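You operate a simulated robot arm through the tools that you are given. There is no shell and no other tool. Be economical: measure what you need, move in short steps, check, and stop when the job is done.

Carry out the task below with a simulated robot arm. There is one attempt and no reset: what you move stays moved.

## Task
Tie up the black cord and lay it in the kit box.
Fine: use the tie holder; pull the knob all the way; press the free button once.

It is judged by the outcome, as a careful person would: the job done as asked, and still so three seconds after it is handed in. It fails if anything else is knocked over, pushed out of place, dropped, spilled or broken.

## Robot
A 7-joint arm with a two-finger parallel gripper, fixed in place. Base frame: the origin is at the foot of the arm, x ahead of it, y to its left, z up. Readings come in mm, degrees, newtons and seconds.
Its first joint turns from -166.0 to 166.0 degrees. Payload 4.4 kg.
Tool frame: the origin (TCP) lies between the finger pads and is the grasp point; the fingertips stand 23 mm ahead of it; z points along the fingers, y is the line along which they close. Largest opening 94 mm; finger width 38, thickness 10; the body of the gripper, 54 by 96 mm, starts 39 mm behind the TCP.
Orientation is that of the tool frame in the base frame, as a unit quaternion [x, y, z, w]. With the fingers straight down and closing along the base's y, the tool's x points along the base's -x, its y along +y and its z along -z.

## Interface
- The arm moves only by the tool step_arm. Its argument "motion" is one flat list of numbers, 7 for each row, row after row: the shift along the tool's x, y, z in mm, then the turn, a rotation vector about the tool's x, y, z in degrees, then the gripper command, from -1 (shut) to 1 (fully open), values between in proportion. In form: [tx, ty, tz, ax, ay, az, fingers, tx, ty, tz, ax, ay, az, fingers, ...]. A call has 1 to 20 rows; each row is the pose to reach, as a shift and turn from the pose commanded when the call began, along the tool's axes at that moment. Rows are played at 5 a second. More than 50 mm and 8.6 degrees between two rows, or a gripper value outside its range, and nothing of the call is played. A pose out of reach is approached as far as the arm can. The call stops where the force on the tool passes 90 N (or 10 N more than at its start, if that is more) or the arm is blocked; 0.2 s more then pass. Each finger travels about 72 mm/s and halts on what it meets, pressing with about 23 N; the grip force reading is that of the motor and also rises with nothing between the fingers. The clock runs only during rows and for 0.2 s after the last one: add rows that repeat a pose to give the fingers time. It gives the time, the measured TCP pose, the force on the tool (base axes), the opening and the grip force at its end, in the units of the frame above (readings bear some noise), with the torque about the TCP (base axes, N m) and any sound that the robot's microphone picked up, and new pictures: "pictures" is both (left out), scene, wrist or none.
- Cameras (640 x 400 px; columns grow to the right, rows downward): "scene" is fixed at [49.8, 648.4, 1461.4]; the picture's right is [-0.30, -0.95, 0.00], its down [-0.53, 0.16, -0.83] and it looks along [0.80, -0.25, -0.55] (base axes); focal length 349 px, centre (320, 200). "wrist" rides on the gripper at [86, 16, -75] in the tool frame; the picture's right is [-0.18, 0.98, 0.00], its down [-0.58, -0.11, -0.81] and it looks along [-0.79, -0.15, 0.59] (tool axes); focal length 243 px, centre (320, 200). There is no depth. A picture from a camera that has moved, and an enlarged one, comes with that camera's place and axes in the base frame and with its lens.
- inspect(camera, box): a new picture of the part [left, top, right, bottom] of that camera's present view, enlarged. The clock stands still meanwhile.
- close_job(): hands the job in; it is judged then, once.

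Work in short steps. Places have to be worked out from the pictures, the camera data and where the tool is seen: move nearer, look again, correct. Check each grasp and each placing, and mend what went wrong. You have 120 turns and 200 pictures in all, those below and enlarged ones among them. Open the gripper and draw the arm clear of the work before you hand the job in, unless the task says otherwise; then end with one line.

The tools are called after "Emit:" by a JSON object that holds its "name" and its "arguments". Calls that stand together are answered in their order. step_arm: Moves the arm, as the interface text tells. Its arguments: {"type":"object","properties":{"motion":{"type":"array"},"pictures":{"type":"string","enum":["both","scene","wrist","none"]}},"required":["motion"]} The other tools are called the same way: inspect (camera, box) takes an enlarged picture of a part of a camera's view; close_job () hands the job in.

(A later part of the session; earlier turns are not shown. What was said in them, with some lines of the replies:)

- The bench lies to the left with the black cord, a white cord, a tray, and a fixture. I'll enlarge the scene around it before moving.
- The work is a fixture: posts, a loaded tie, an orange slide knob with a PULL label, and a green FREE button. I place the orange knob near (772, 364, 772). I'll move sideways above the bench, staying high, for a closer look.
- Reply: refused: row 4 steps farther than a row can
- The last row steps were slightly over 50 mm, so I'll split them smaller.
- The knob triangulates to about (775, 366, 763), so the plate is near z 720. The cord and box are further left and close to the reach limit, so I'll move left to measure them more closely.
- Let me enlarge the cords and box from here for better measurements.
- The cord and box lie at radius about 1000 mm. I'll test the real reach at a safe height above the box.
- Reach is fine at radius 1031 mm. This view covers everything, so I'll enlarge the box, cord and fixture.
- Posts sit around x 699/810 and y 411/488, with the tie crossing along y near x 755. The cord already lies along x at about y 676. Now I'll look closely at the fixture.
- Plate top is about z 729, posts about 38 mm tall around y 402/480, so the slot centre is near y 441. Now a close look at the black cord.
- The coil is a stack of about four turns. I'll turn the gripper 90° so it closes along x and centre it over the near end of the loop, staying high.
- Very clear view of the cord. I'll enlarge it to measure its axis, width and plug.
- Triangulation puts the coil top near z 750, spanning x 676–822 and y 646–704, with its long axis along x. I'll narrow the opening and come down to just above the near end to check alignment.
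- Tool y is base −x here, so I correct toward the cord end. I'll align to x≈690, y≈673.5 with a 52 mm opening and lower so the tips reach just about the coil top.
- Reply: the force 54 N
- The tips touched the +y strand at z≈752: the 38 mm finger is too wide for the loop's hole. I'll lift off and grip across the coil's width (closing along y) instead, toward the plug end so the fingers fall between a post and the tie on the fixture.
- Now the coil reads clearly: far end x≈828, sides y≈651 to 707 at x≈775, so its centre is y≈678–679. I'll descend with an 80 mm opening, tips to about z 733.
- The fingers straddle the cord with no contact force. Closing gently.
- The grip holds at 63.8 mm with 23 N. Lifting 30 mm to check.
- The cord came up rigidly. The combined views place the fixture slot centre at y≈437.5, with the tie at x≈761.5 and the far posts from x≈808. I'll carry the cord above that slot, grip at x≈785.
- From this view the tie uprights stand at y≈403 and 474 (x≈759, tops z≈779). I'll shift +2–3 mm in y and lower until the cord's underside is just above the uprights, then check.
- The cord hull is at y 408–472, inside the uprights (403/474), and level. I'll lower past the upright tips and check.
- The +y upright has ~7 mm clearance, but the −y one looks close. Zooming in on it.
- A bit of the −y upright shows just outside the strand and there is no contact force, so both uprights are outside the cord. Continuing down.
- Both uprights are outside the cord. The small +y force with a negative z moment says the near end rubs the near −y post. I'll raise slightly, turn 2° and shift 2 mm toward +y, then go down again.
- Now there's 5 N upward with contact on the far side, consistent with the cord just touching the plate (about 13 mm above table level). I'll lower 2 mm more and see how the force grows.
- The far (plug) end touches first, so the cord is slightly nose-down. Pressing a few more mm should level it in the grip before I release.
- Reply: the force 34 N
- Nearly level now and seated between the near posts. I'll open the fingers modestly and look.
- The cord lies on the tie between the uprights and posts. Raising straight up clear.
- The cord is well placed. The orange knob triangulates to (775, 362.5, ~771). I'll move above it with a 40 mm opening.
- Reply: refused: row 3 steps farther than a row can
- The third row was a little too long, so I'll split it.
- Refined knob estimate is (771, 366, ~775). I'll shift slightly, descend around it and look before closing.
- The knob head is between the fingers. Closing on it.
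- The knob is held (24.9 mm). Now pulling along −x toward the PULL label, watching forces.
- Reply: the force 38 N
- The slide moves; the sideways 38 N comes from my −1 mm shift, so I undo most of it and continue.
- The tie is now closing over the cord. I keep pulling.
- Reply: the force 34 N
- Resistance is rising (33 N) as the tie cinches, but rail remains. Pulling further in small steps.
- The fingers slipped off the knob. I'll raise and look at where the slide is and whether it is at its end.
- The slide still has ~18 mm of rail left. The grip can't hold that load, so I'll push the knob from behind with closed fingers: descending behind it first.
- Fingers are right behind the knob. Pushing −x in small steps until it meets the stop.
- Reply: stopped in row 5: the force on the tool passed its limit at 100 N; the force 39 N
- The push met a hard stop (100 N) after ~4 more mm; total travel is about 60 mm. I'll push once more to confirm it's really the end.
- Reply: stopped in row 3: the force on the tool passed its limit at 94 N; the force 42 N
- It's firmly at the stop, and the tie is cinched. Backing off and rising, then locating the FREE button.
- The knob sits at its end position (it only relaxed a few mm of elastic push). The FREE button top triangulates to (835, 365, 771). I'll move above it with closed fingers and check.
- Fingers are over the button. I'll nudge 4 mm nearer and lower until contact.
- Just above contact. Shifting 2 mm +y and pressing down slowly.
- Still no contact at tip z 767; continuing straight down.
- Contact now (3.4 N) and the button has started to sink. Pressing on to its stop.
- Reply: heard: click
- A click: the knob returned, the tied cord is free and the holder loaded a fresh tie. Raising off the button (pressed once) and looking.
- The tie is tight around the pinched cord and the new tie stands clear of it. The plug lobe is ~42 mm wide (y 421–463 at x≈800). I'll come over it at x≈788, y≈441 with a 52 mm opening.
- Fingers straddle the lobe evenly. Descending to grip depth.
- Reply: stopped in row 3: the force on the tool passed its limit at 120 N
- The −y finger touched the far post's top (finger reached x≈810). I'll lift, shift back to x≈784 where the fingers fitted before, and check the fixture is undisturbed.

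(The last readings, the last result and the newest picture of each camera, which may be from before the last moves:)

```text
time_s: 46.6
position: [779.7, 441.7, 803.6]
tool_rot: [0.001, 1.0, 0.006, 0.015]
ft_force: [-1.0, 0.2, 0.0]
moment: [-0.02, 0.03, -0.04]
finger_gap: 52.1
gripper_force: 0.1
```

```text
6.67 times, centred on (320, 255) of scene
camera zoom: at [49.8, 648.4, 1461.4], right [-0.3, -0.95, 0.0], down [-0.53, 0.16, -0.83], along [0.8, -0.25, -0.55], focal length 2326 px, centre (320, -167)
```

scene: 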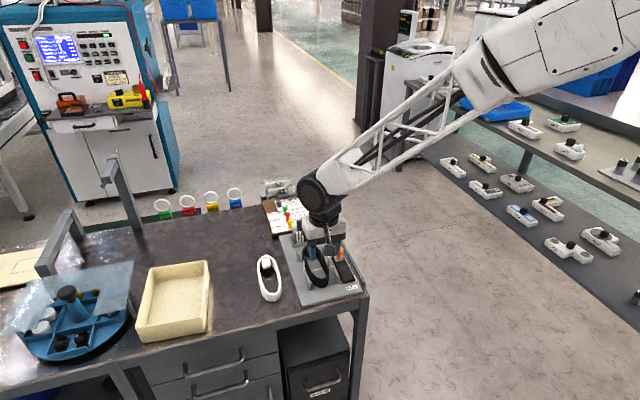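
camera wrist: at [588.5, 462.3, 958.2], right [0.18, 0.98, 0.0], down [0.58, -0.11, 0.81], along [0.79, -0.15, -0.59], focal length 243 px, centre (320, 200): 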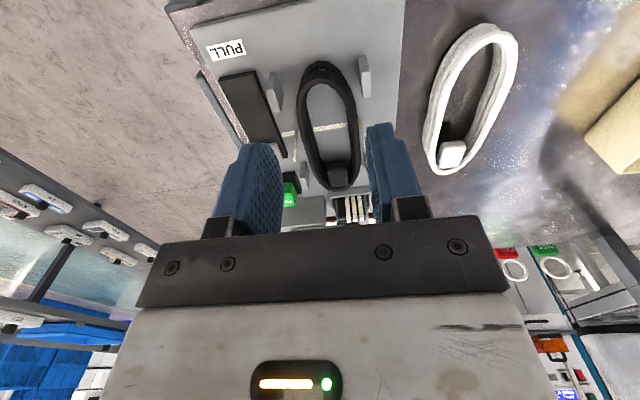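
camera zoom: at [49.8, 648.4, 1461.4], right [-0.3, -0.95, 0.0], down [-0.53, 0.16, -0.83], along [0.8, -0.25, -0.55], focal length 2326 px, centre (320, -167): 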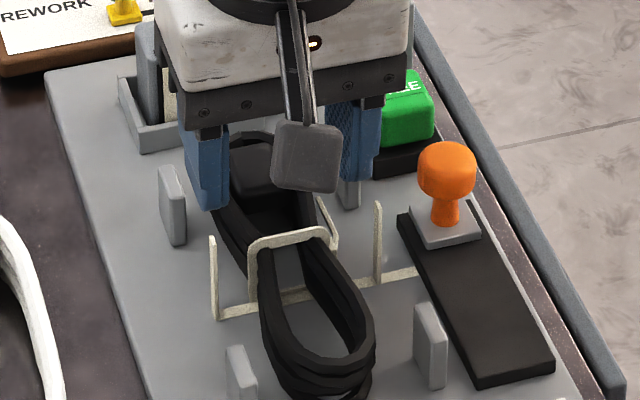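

The fixture looks undisturbed. I'll undo the small tilt that has crept in and set x≈783.

Emit:
{"name": "step_arm", "arguments": {"motion": [-3.5, 0, 0, 0.7, 1.7, -0.1, 0.106, -3.5, 0, 0, 0.7, 1.7, -0.1, 0.106], "pictures": "none"}}

Emit:
{"name": "inspect", "arguments": {"camera": "wrist", "box": [180, 40, 460, 240]}}

```text
time_s: 47.2
position: [784.5, 441.9, 803.6]
tool_rot: [0.001, 1.0, 0.0, 0.0]
ft_force: [0.4, 0.2, 0.3]
moment: [-0.02, 0.03, 0.0]
finger_gap: 51.9
gripper_force: 0.0
```

```text
2.00 times, centred on (320, 140) of wrist
camera zoom: at [697.6, 457.8, 878.1], right [0.19, 0.98, 0.0], down [0.58, -0.11, 0.81], along [0.79, -0.15, -0.59], focal length 485 px, centre (320, 320)
```

zoom: 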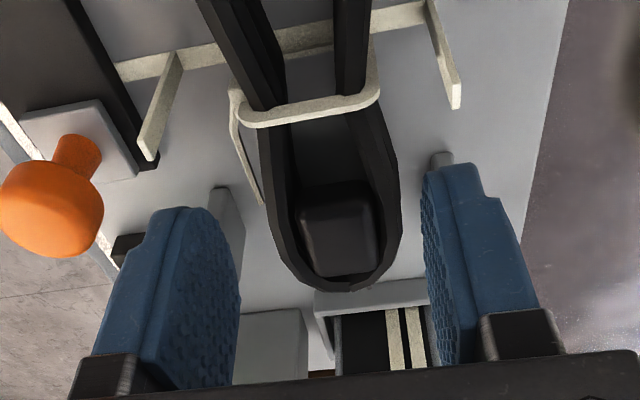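

Level now. Descending with care in small steps.

Emit:
{"name": "step_arm", "arguments": {"motion": [1.5, 0, 8, 0, 0, 0, 0.106, 1.5, 0, 16, 0, 0, 0, 0.106, 1.5, 0, 20, 0, 0, 0, 0.106, 1.5, 0, 24, 0, 0, 0, 0.106], "pictures": "none"}}

Emit:
{"name": "inspect", "arguments": {"camera": "wrist", "box": [180, 40, 460, 240]}}

```text
time_s: 48.4
position: [785.3, 441.5, 785.5]
tool_rot: [0.001, 1.0, 0.002, 0.003]
ft_force: [-2.6, -0.6, 10.2]
moment: [-0.32, -0.17, 0.02]
finger_gap: 52.3
gripper_force: 0.0
stopped in row 4: the force on the tool passed its limit at 94 N (the readings are from after the stop); the commanded pose is now the measured one
```

```text
2.00 times, centred on (320, 140) of wrist
camera zoom: at [697.8, 458.3, 859.1], right [0.18, 0.98, 0.0], down [0.58, -0.11, 0.81], along [0.8, -0.15, -0.59], focal length 485 px, centre (320, 320)
```

zoom: 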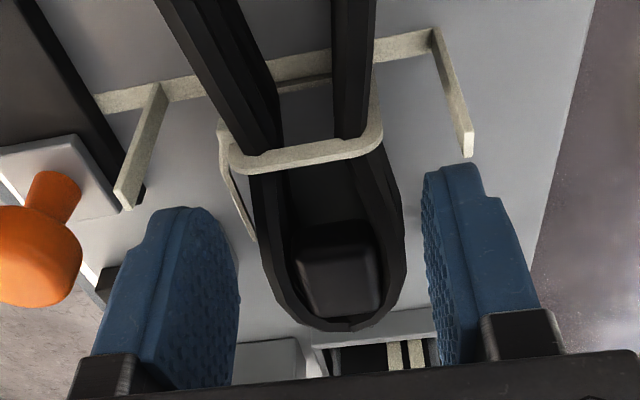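

The −y finger still catches a post corner near x≈805. The finger just fits between the post and the new upright, so the centre must be x≈782.5. Raising and re-measuring.

Emit:
{"name": "step_arm", "arguments": {"motion": [2.5, 0.5, -8, 0.2, 0.35, 0, 0.02, 2.5, 0.5, -12, 0.2, 0.35, 0, 0.02, 2.5, 0.5, -12, 0.2, 0.35, 0, 0.02], "pictures": "none"}}

Emit:
{"name": "step_arm", "arguments": {"motion": [0, 0, 0, 0, 0, 0, 0.02], "pictures": "none"}}

Emit:
{"name": "inspect", "arguments": {"camera": "wrist", "box": [180, 40, 460, 240]}}

Emit:
{"name": "inspect", "arguments": {"camera": "scene", "box": [290, 230, 350, 280]}}

```text
time_s: 49.2
position: [782.2, 441.9, 795.9]
tool_rot: [0.001, 1.0, 0.0, -0.001]
ft_force: [-0.4, -0.2, 0.0]
moment: [-0.02, 0.0, 0.01]
finger_gap: 47.7
gripper_force: 0.1
```

```text
time_s: 49.6
position: [782.4, 443.7, 795.5]
tool_rot: [0.001, 1.0, 0.0, -0.001]
ft_force: [0.6, -0.5, -0.5]
moment: [0.0, 0.02, 0.02]
finger_gap: 47.5
gripper_force: 0.0
```

```text
2.00 times, centred on (320, 140) of wrist
camera zoom: at [695.2, 459.1, 870.4], right [0.19, 0.98, 0.0], down [0.58, -0.11, 0.81], along [0.79, -0.15, -0.59], focal length 485 px, centre (320, 320)
```

zoom: 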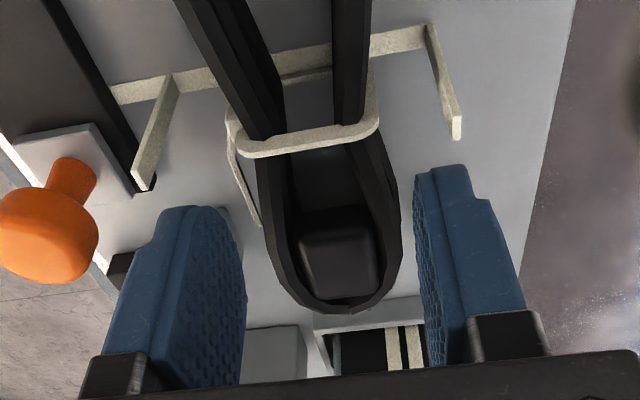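

```text
8.00 times, centred on (320, 255) of scene
camera zoom: at [49.8, 648.4, 1461.4], right [-0.3, -0.95, 0.0], down [-0.53, 0.16, -0.83], along [0.8, -0.25, -0.55], focal length 2791 px, centre (320, -240)
```

zoom: 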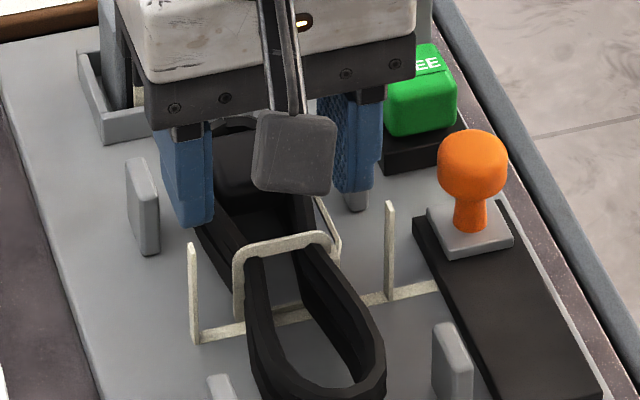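

Centred at x≈782.4 with a narrower 47.5 mm opening. Descending again.

Emit:
{"name": "step_arm", "arguments": {"motion": [0, 0, 6, 0, 0, 0, 0.02, 0, 0, 11, 0, 0, 0, 0.02, 0, 0, 16, 0, 0, 0, 0.02, 0, 0, 20, 0, 0, 0, 0.02, 0, 0, 24, 0, 0, 0, 0.02], "pictures": "none"}}

Emit:
{"name": "inspect", "arguments": {"camera": "wrist", "box": [180, 40, 460, 240]}}

```text
time_s: 50.5
position: [782.8, 443.0, 785.1]
tool_rot: [0.001, 1.0, 0.001, 0.001]
ft_force: [-2.5, -0.9, 10.2]
moment: [-0.25, -0.14, 0.02]
finger_gap: 47.9
gripper_force: 0.0
stopped in row 4: the force on the tool passed its limit at 102 N (the readings are from after the stop); the commanded pose is now the measured one
```

```text
2.00 times, centred on (320, 140) of wrist
camera zoom: at [696.4, 459.5, 859.3], right [0.19, 0.98, 0.0], down [0.58, -0.11, 0.81], along [0.79, -0.15, -0.59], focal length 485 px, centre (320, 320)
```

zoom: 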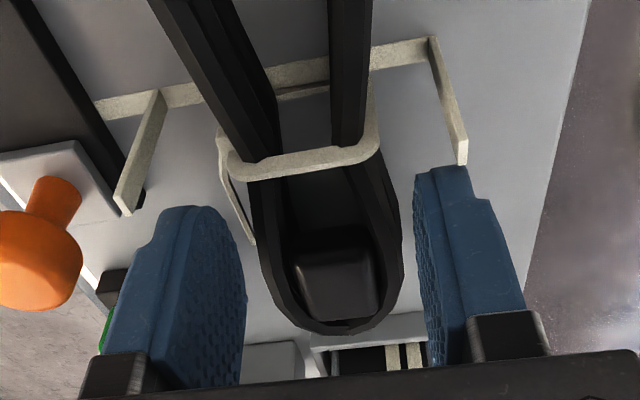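

The contact follows the finger rather than the post: the cord's solid outline is still as wide as before tying (~64 mm). I'll repeat exactly the pose and 73 mm opening at which I released it without contact (784, 443, 764, 2° yaw).

Emit:
{"name": "step_arm", "arguments": {"motion": [0, 0, -10, 0, 0, 0, 0.02, -1.4, 0.2, -20, 0, 0.1, 2, 0.55, -1.4, 0.2, -20, 0, 0.1, 2, 0.55], "pictures": "none"}}

Emit:
{"name": "step_arm", "arguments": {"motion": [0, 0, 0, 0, 0, 0, 0.55], "pictures": "none"}}

Emit:
{"name": "inspect", "arguments": {"camera": "wrist", "box": [160, 40, 480, 240]}}

```text
time_s: 51.3
position: [783.9, 443.4, 803.5]
tool_rot: [0.017, 1.0, 0.001, -0.001]
ft_force: [0.3, -0.4, -0.7]
moment: [-0.02, 0.0, 0.01]
finger_gap: 72.5
gripper_force: 0.1
```

```text
time_s: 51.7
position: [783.7, 443.2, 803.2]
tool_rot: [0.017, 1.0, 0.0, -0.001]
ft_force: [0.4, 0.3, -0.9]
moment: [0.02, 0.04, 0.0]
finger_gap: 72.6
gripper_force: 0.1
```

```text
2.00 times, centred on (320, 140) of wrist
camera zoom: at [697.7, 462.6, 879.0], right [0.22, 0.98, 0.0], down [0.58, -0.13, 0.81], along [0.79, -0.18, -0.59], focal length 485 px, centre (320, 320)
```

zoom: 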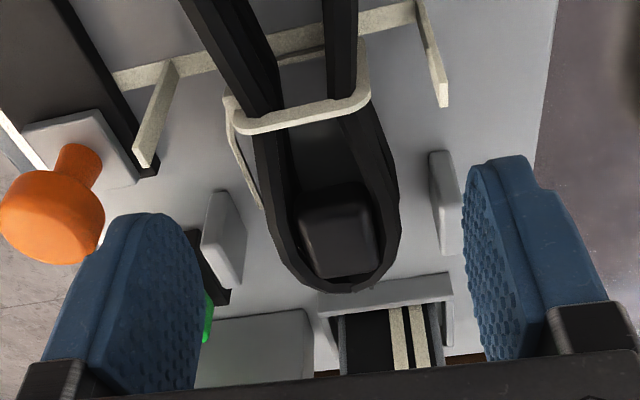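

Same pose as the earlier clean release. Descending with the wide opening.

Emit:
{"name": "step_arm", "arguments": {"motion": [0, 0, 8, 0, 0, 0, 0.55, 0, 0, 16, 0, 0, 0, 0.55, 0, 0, 22, 0, 0, 0, 0.55, 0, 0, 28, 0, 0, 0, 0.55, 0, 0, 34, 0, 0, 0, 0.55], "pictures": "none"}}

Emit:
{"name": "inspect", "arguments": {"camera": "wrist", "box": [160, 40, 480, 240]}}

```text
time_s: 52.9
position: [784.3, 444.5, 770.6]
tool_rot: [0.019, 1.0, 0.001, 0.0]
ft_force: [-0.1, -0.2, 0.3]
moment: [0.01, 0.03, 0.01]
finger_gap: 73.0
gripper_force: 0.1
```

```text
2.00 times, centred on (320, 140) of wrist
camera zoom: at [698.1, 462.7, 844.9], right [0.22, 0.98, 0.0], down [0.58, -0.13, 0.81], along [0.79, -0.18, -0.59], focal length 485 px, centre (320, 320)
```

zoom: 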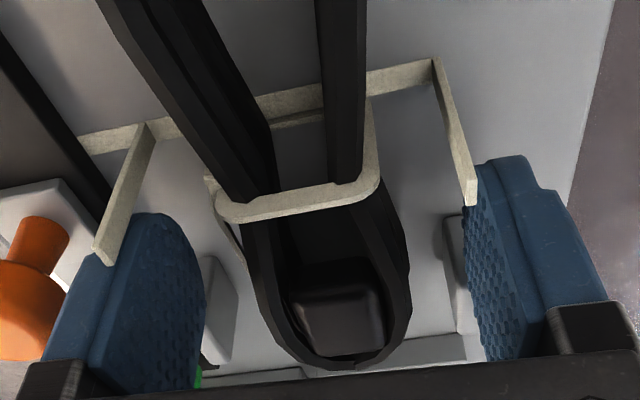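

No contact at all now. A little lower, then close on the cord.

Emit:
{"name": "step_arm", "arguments": {"motion": [0, 0, 5, 0, 0, 0, 0.55, 0, 0, 5, 0, 0, 0, 0.3, 0, 0, 5, 0, 0, 0, 0.0, 0, 0, 5, 0, 0, 0, -0.2, 0, 0, 5, 0, 0, 0, -0.2], "pictures": "none"}}

Emit:
{"name": "inspect", "arguments": {"camera": "wrist", "box": [160, 40, 480, 240]}}

```text
time_s: 54.1
position: [784.3, 442.9, 764.0]
tool_rot: [0.018, 1.0, 0.0, -0.001]
ft_force: [0.7, -0.4, -0.2]
moment: [0.01, 0.01, 0.03]
finger_gap: 63.8
gripper_force: 22.9
```

```text
2.00 times, centred on (320, 140) of wrist
camera zoom: at [698.0, 462.7, 839.7], right [0.22, 0.98, 0.0], down [0.58, -0.13, 0.81], along [0.79, -0.18, -0.59], focal length 485 px, centre (320, 320)
```

zoom: 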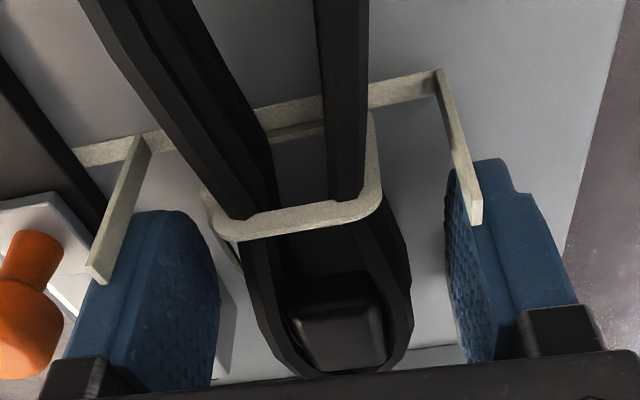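

Gripped at 63.8 mm as before. Lifting straight up.

Emit:
{"name": "step_arm", "arguments": {"motion": [0, 0, -10, 0, 0, 0, -0.2, 0, 0, -20, 0, 0, 0, -0.2, 0, 0, -35, 0, 0, 0, -0.2, 0, 0, -50, 0, 0, 0, -0.2, 0, 0, -75, 0, 0, 0, -0.2, 0, 0, -100, 0, 0, 0, -0.2, 0, 0, -115, 0, 0, 0, -0.2], "pictures": "both"}}

Emit:
{"name": "inspect", "arguments": {"camera": "scene", "box": [280, 205, 380, 285]}}

```text
time_s: 55.7
position: [783.8, 442.3, 880.0]
tool_rot: [0.019, 1.0, 0.0, -0.001]
ft_force: [-0.1, 0.5, -1.6]
moment: [-0.02, -0.03, -0.02]
finger_gap: 63.7
gripper_force: 23.7
camera wrist: at [698.2, 461.8, 954.3], right [0.22, 0.98, 0.0], down [0.58, -0.13, 0.81], along [0.79, -0.18, -0.59], focal length 243 px, centre (320, 200)
```

scene: 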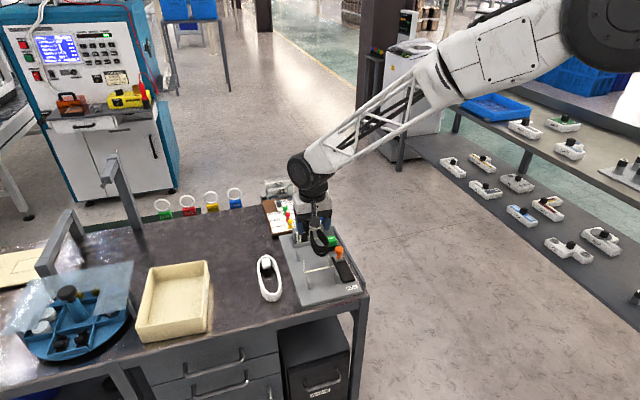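
wrist: 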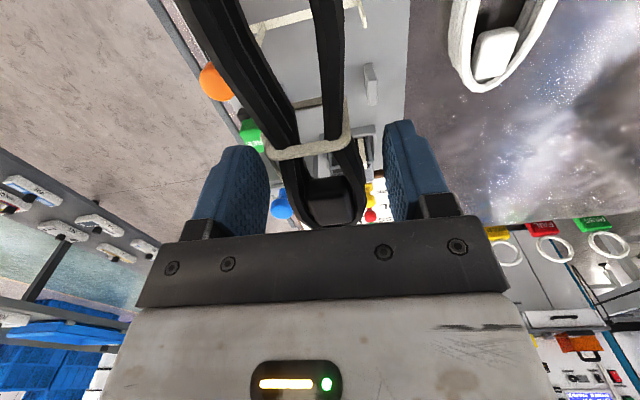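

```text
5.00 times, centred on (330, 245) of scene
camera zoom: at [49.8, 648.4, 1461.4], right [-0.3, -0.95, 0.0], down [-0.53, 0.16, -0.83], along [0.8, -0.25, -0.55], focal length 1744 px, centre (270, -25)
```

zoom: 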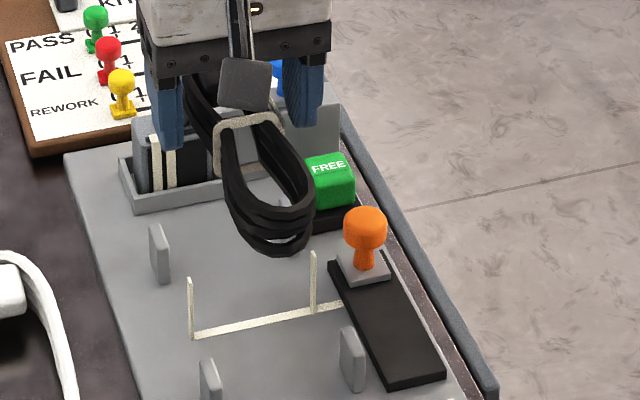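

The tied cord is clear of the fixture. The box interior centre is about (763, 824), rim z≈758, yawed a couple of degrees like the cord. I'll carry the cord over high and see how far the arm reaches.

Emit:
{"name": "step_arm", "arguments": {"motion": [2, 35, -15, 0, 0, 0, -0.2, 4, 75, -20, 0, 0, 0, -0.2, 7, 115, -20, 0, 0, 0, -0.2, 10, 155, -20, 0, 0, 0, -0.2, 12, 195, -20, 0, 0, 0, -0.2, 14, 235, -20, 0, 0, 0, -0.2, 16, 275, -20, 0, 0, 0, -0.2, 19, 315, -20, 0, 0, 0, -0.2, 21, 357, -20, 0, 0, 0, -0.2, 21, 357, -20, 0, 0, 0, -0.2], "pictures": "both"}}

```text
time_s: 57.9
position: [775.9, 800.8, 899.2]
tool_rot: [0.019, 1.0, 0.0, 0.0]
ft_force: [-1.3, 0.9, -2.3]
moment: [-0.01, -0.02, -0.01]
finger_gap: 64.0
gripper_force: 23.1
camera wrist: at [690.5, 820.8, 974.3], right [0.22, 0.98, 0.0], down [0.58, -0.13, 0.81], along [0.79, -0.18, -0.59], focal length 243 px, centre (320, 200)
```

scene: 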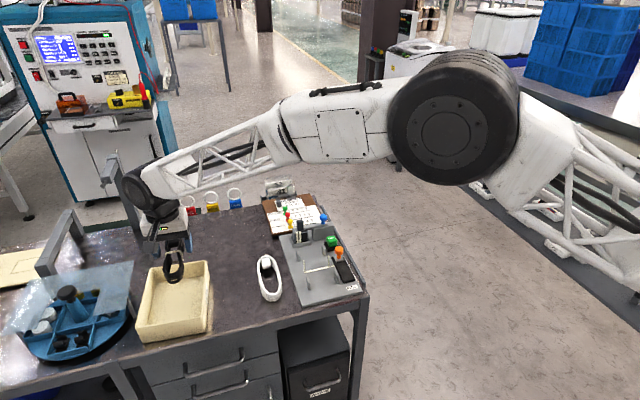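
wrist: 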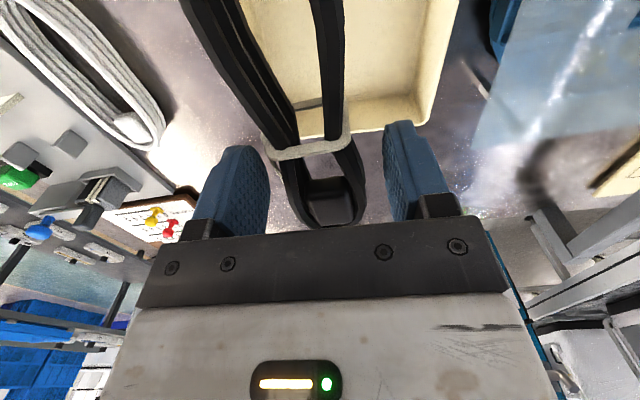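

The arm reaches here. I'll shift to y≈815 and lower in stages, first to just above the rim.

Emit:
{"name": "step_arm", "arguments": {"motion": [2, 7, 15, 0, 0, 0, -0.2, 2, 14, 35, 0, 0, 0, -0.2, 2, 14, 60, 0, 0, 0, -0.2, 2, 14, 85, 0, 0, 0, -0.2, 2, 14, 85, 0, 0, 0, -0.2], "pictures": "both"}}

Emit:
{"name": "inspect", "arguments": {"camera": "scene", "box": [110, 220, 230, 345]}}

```text
time_s: 59.1
position: [775.3, 815.4, 815.7]
tool_rot: [0.018, 1.0, 0.0, -0.001]
ft_force: [0.0, 0.5, -1.9]
moment: [-0.01, -0.03, -0.03]
finger_gap: 64.0
gripper_force: 23.1
camera wrist: at [688.5, 834.4, 889.4], right [0.22, 0.98, 0.0], down [0.58, -0.13, 0.81], along [0.79, -0.18, -0.59], focal length 243 px, centre (320, 200)
```

scene: 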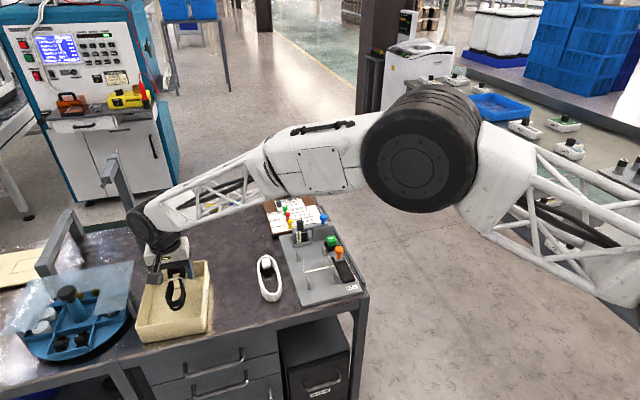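
wrist: 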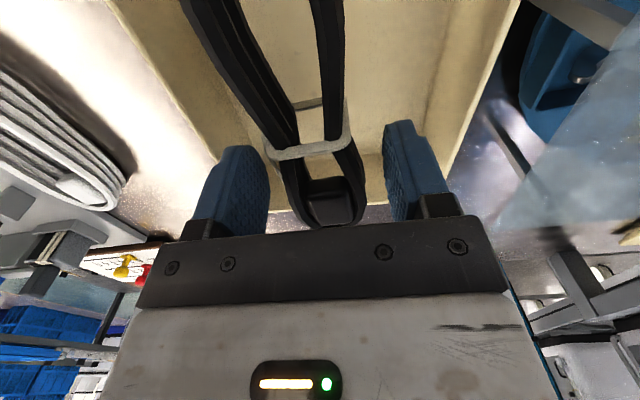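

```text
3.20 times, centred on (170, 282) of scene
camera zoom: at [49.8, 648.4, 1461.4], right [-0.3, -0.95, 0.0], down [-0.53, 0.16, -0.83], along [0.8, -0.25, -0.55], focal length 1116 px, centre (800, -64)
```

zoom: 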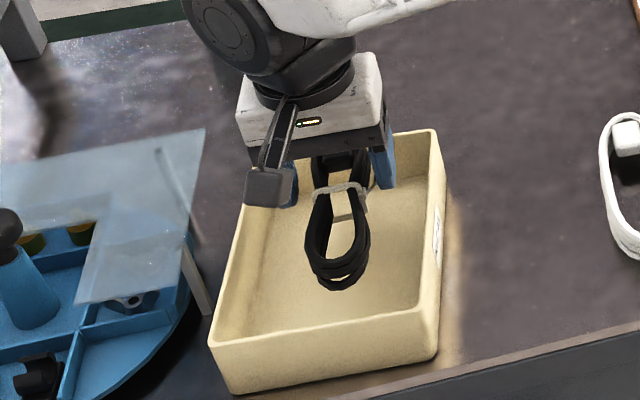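

Well inside the box walls; I'll shift 8 mm nearer and lower inside.

Emit:
{"name": "step_arm", "arguments": {"motion": [8, 0, 10, 0, 0, 0, -0.2, 8, 0, 22, 0, 0, 0, -0.2, 8, 0, 34, 0, 0, 0, -0.2, 8, 0, 44, 0, 0, 0, -0.2, 8, 0, 48, 0, 0, 0, -0.2], "pictures": "wrist"}}

Emit:
{"name": "inspect", "arguments": {"camera": "scene", "box": [110, 220, 230, 345]}}

```text
time_s: 60.3
position: [768.9, 814.8, 767.5]
tool_rot: [0.018, 1.0, 0.001, -0.001]
ft_force: [0.2, 0.3, -1.7]
moment: [0.02, -0.04, 0.02]
finger_gap: 63.6
gripper_force: 22.8
camera wrist: at [681.1, 834.5, 842.0], right [0.22, 0.98, 0.0], down [0.58, -0.13, 0.81], along [0.79, -0.18, -0.59], focal length 243 px, centre (320, 200)
```

wrist: 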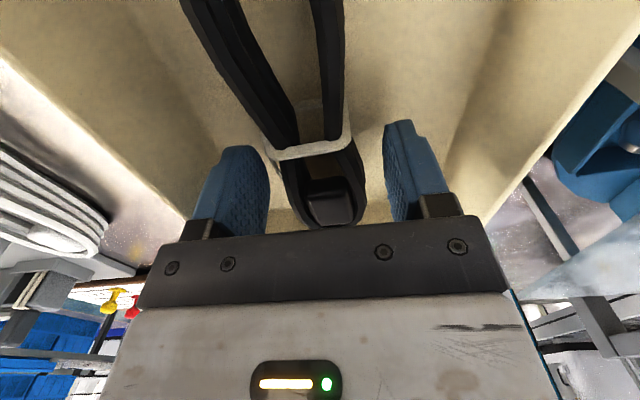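

```text
3.20 times, centred on (170, 282) of scene
camera zoom: at [49.8, 648.4, 1461.4], right [-0.3, -0.95, 0.0], down [-0.53, 0.16, -0.83], along [0.8, -0.25, -0.55], focal length 1116 px, centre (800, -64)
```

zoom: 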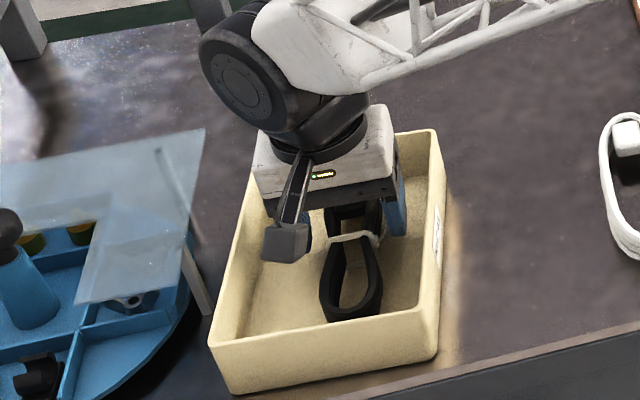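

Inside the box, clear of the walls, no contact yet. Lowering in 2 mm steps until it touches the floor.

Emit:
{"name": "step_arm", "arguments": {"motion": [0, 0, 2, 0, 0, 0, -0.2, 0, 0, 4, 0, 0, 0, -0.2, 0, 0, 6, 0, 0, 0, -0.2], "pictures": "none"}}

```text
time_s: 61.1
position: [768.1, 815.6, 761.2]
tool_rot: [0.019, 1.0, 0.0, -0.001]
ft_force: [-0.6, -0.8, -0.1]
moment: [-0.08, 0.16, 0.05]
finger_gap: 63.7
gripper_force: 23.2
```

The weight is starting to unload (Fz −1.7 → −0.1). A few more mm down.

Emit:
{"name": "step_arm", "arguments": {"motion": [0, 0, 1, 0, 0, 0, -0.2, 0, 0, 2, 0, 0, 0, -0.2], "pictures": "none"}}

```text
time_s: 61.7
position: [768.0, 815.9, 762.4]
tool_rot: [0.019, 1.0, 0.0, 0.001]
ft_force: [-11.5, -9.5, 17.7]
moment: [-0.74, 0.05, -0.27]
finger_gap: 63.6
gripper_force: 23.1
```

Firmly on the floor (18 N). Releasing.

Emit:
{"name": "step_arm", "arguments": {"motion": [0, 0, 1, 0, 0, 0, 0.3, 0, 0, 0, 0, 0, 0, 0.6, 0, 0, 0, 0, 0, 0, 0.6], "pictures": "none"}}

Emit:
{"name": "inspect", "arguments": {"camera": "wrist", "box": [140, 0, 500, 240]}}

```text
time_s: 62.5
position: [768.9, 815.5, 759.7]
tool_rot: [0.018, 1.0, -0.001, -0.001]
ft_force: [-0.5, -0.2, -0.3]
moment: [0.03, -0.02, 0.01]
finger_gap: 75.2
gripper_force: 0.1
```

```text
1.67 times, centred on (320, 120) of wrist
camera zoom: at [680.8, 834.5, 833.4], right [0.22, 0.98, 0.0], down [0.58, -0.13, 0.81], along [0.79, -0.18, -0.59], focal length 404 px, centre (320, 333)
```

zoom: 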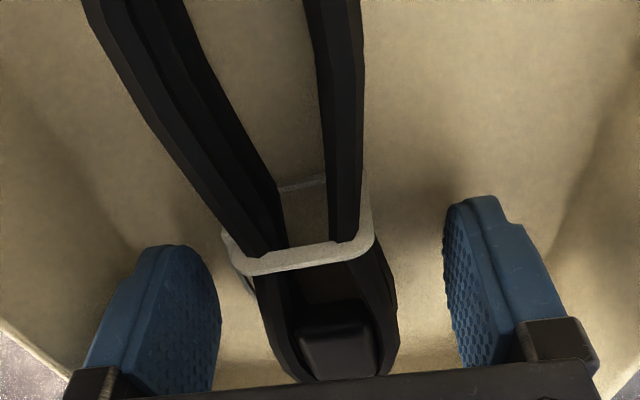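

Released with no forces. Rising straight up and drawing the arm clear.

Emit:
{"name": "step_arm", "arguments": {"motion": [0, 0, -25, 0, 0, 0, 0.6, 0, 0, -60, 0, 0, 0, 0.6, 0, 0, -100, 0, 0, 0, 0.6, 0, 0, -145, 0, 0, 0, 0.8, 40, -10, -165, 0, 0, 0, 1, 75, -40, -180, 0, 0, 0, 1, 110, -70, -190, 0, 0, 0, 1, 140, -105, -200, 0, 0, 0, 1, 170, -140, -200, 0, 0, 0, 1], "pictures": "both"}}

Emit:
{"name": "inspect", "arguments": {"camera": "scene", "box": [110, 220, 270, 345]}}

Emit:
{"name": "inspect", "arguments": {"camera": "scene", "box": [250, 170, 380, 310]}}

```text
time_s: 64.5
position: [592.0, 682.4, 959.1]
tool_rot: [0.018, 1.0, 0.0, -0.001]
ft_force: [-0.3, 1.1, 0.3]
moment: [0.01, 0.02, -0.02]
finger_gap: 94.1
gripper_force: 0.0
camera wrist: at [506.3, 700.6, 1033.0], right [0.22, 0.98, 0.0], down [0.58, -0.13, 0.81], along [0.79, -0.18, -0.59], focal length 243 px, centre (320, 200)
```

scene: 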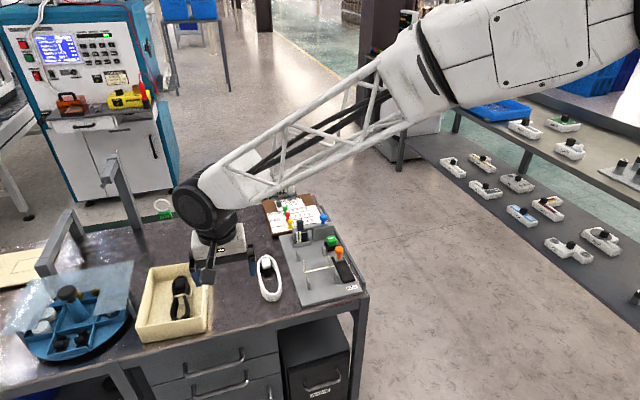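
wrist: 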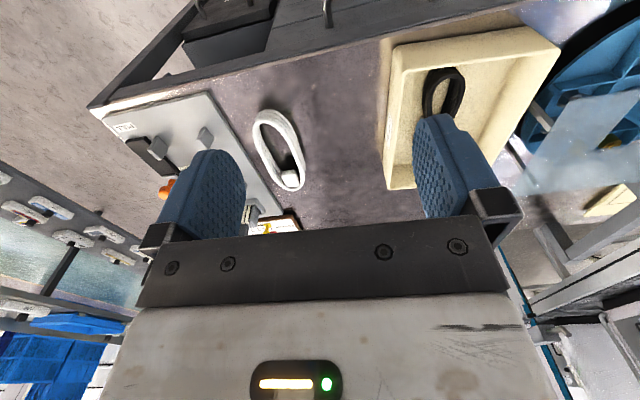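

```text
3.20 times, centred on (190, 282) of scene
camera zoom: at [49.8, 648.4, 1461.4], right [-0.3, -0.95, 0.0], down [-0.53, 0.16, -0.83], along [0.8, -0.25, -0.55], focal length 1116 px, centre (736, -64)
```

zoom: 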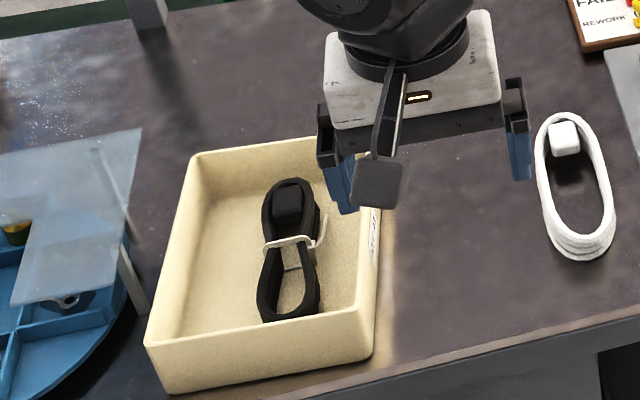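

```text
2.86 times, centred on (315, 240) of scene
camera zoom: at [49.8, 648.4, 1461.4], right [-0.3, -0.95, 0.0], down [-0.53, 0.16, -0.83], along [0.8, -0.25, -0.55], focal length 997 px, centre (334, 86)
```

zoom: 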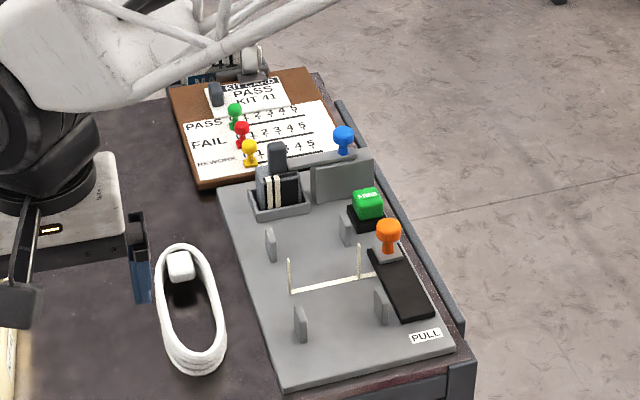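

The tied cord lies flat in the kit box, the fixture and the white cord are in place, and the gripper is open and clear. Handing in.

Emit:
{"name": "close_job", "arguments": {}}

```text
The job is handed in.
```

The black cord is tied and lying in the kit box, and the job is handed in: I pulled the knob to its stop and pressed the free button once, and nothing else looked out of place.
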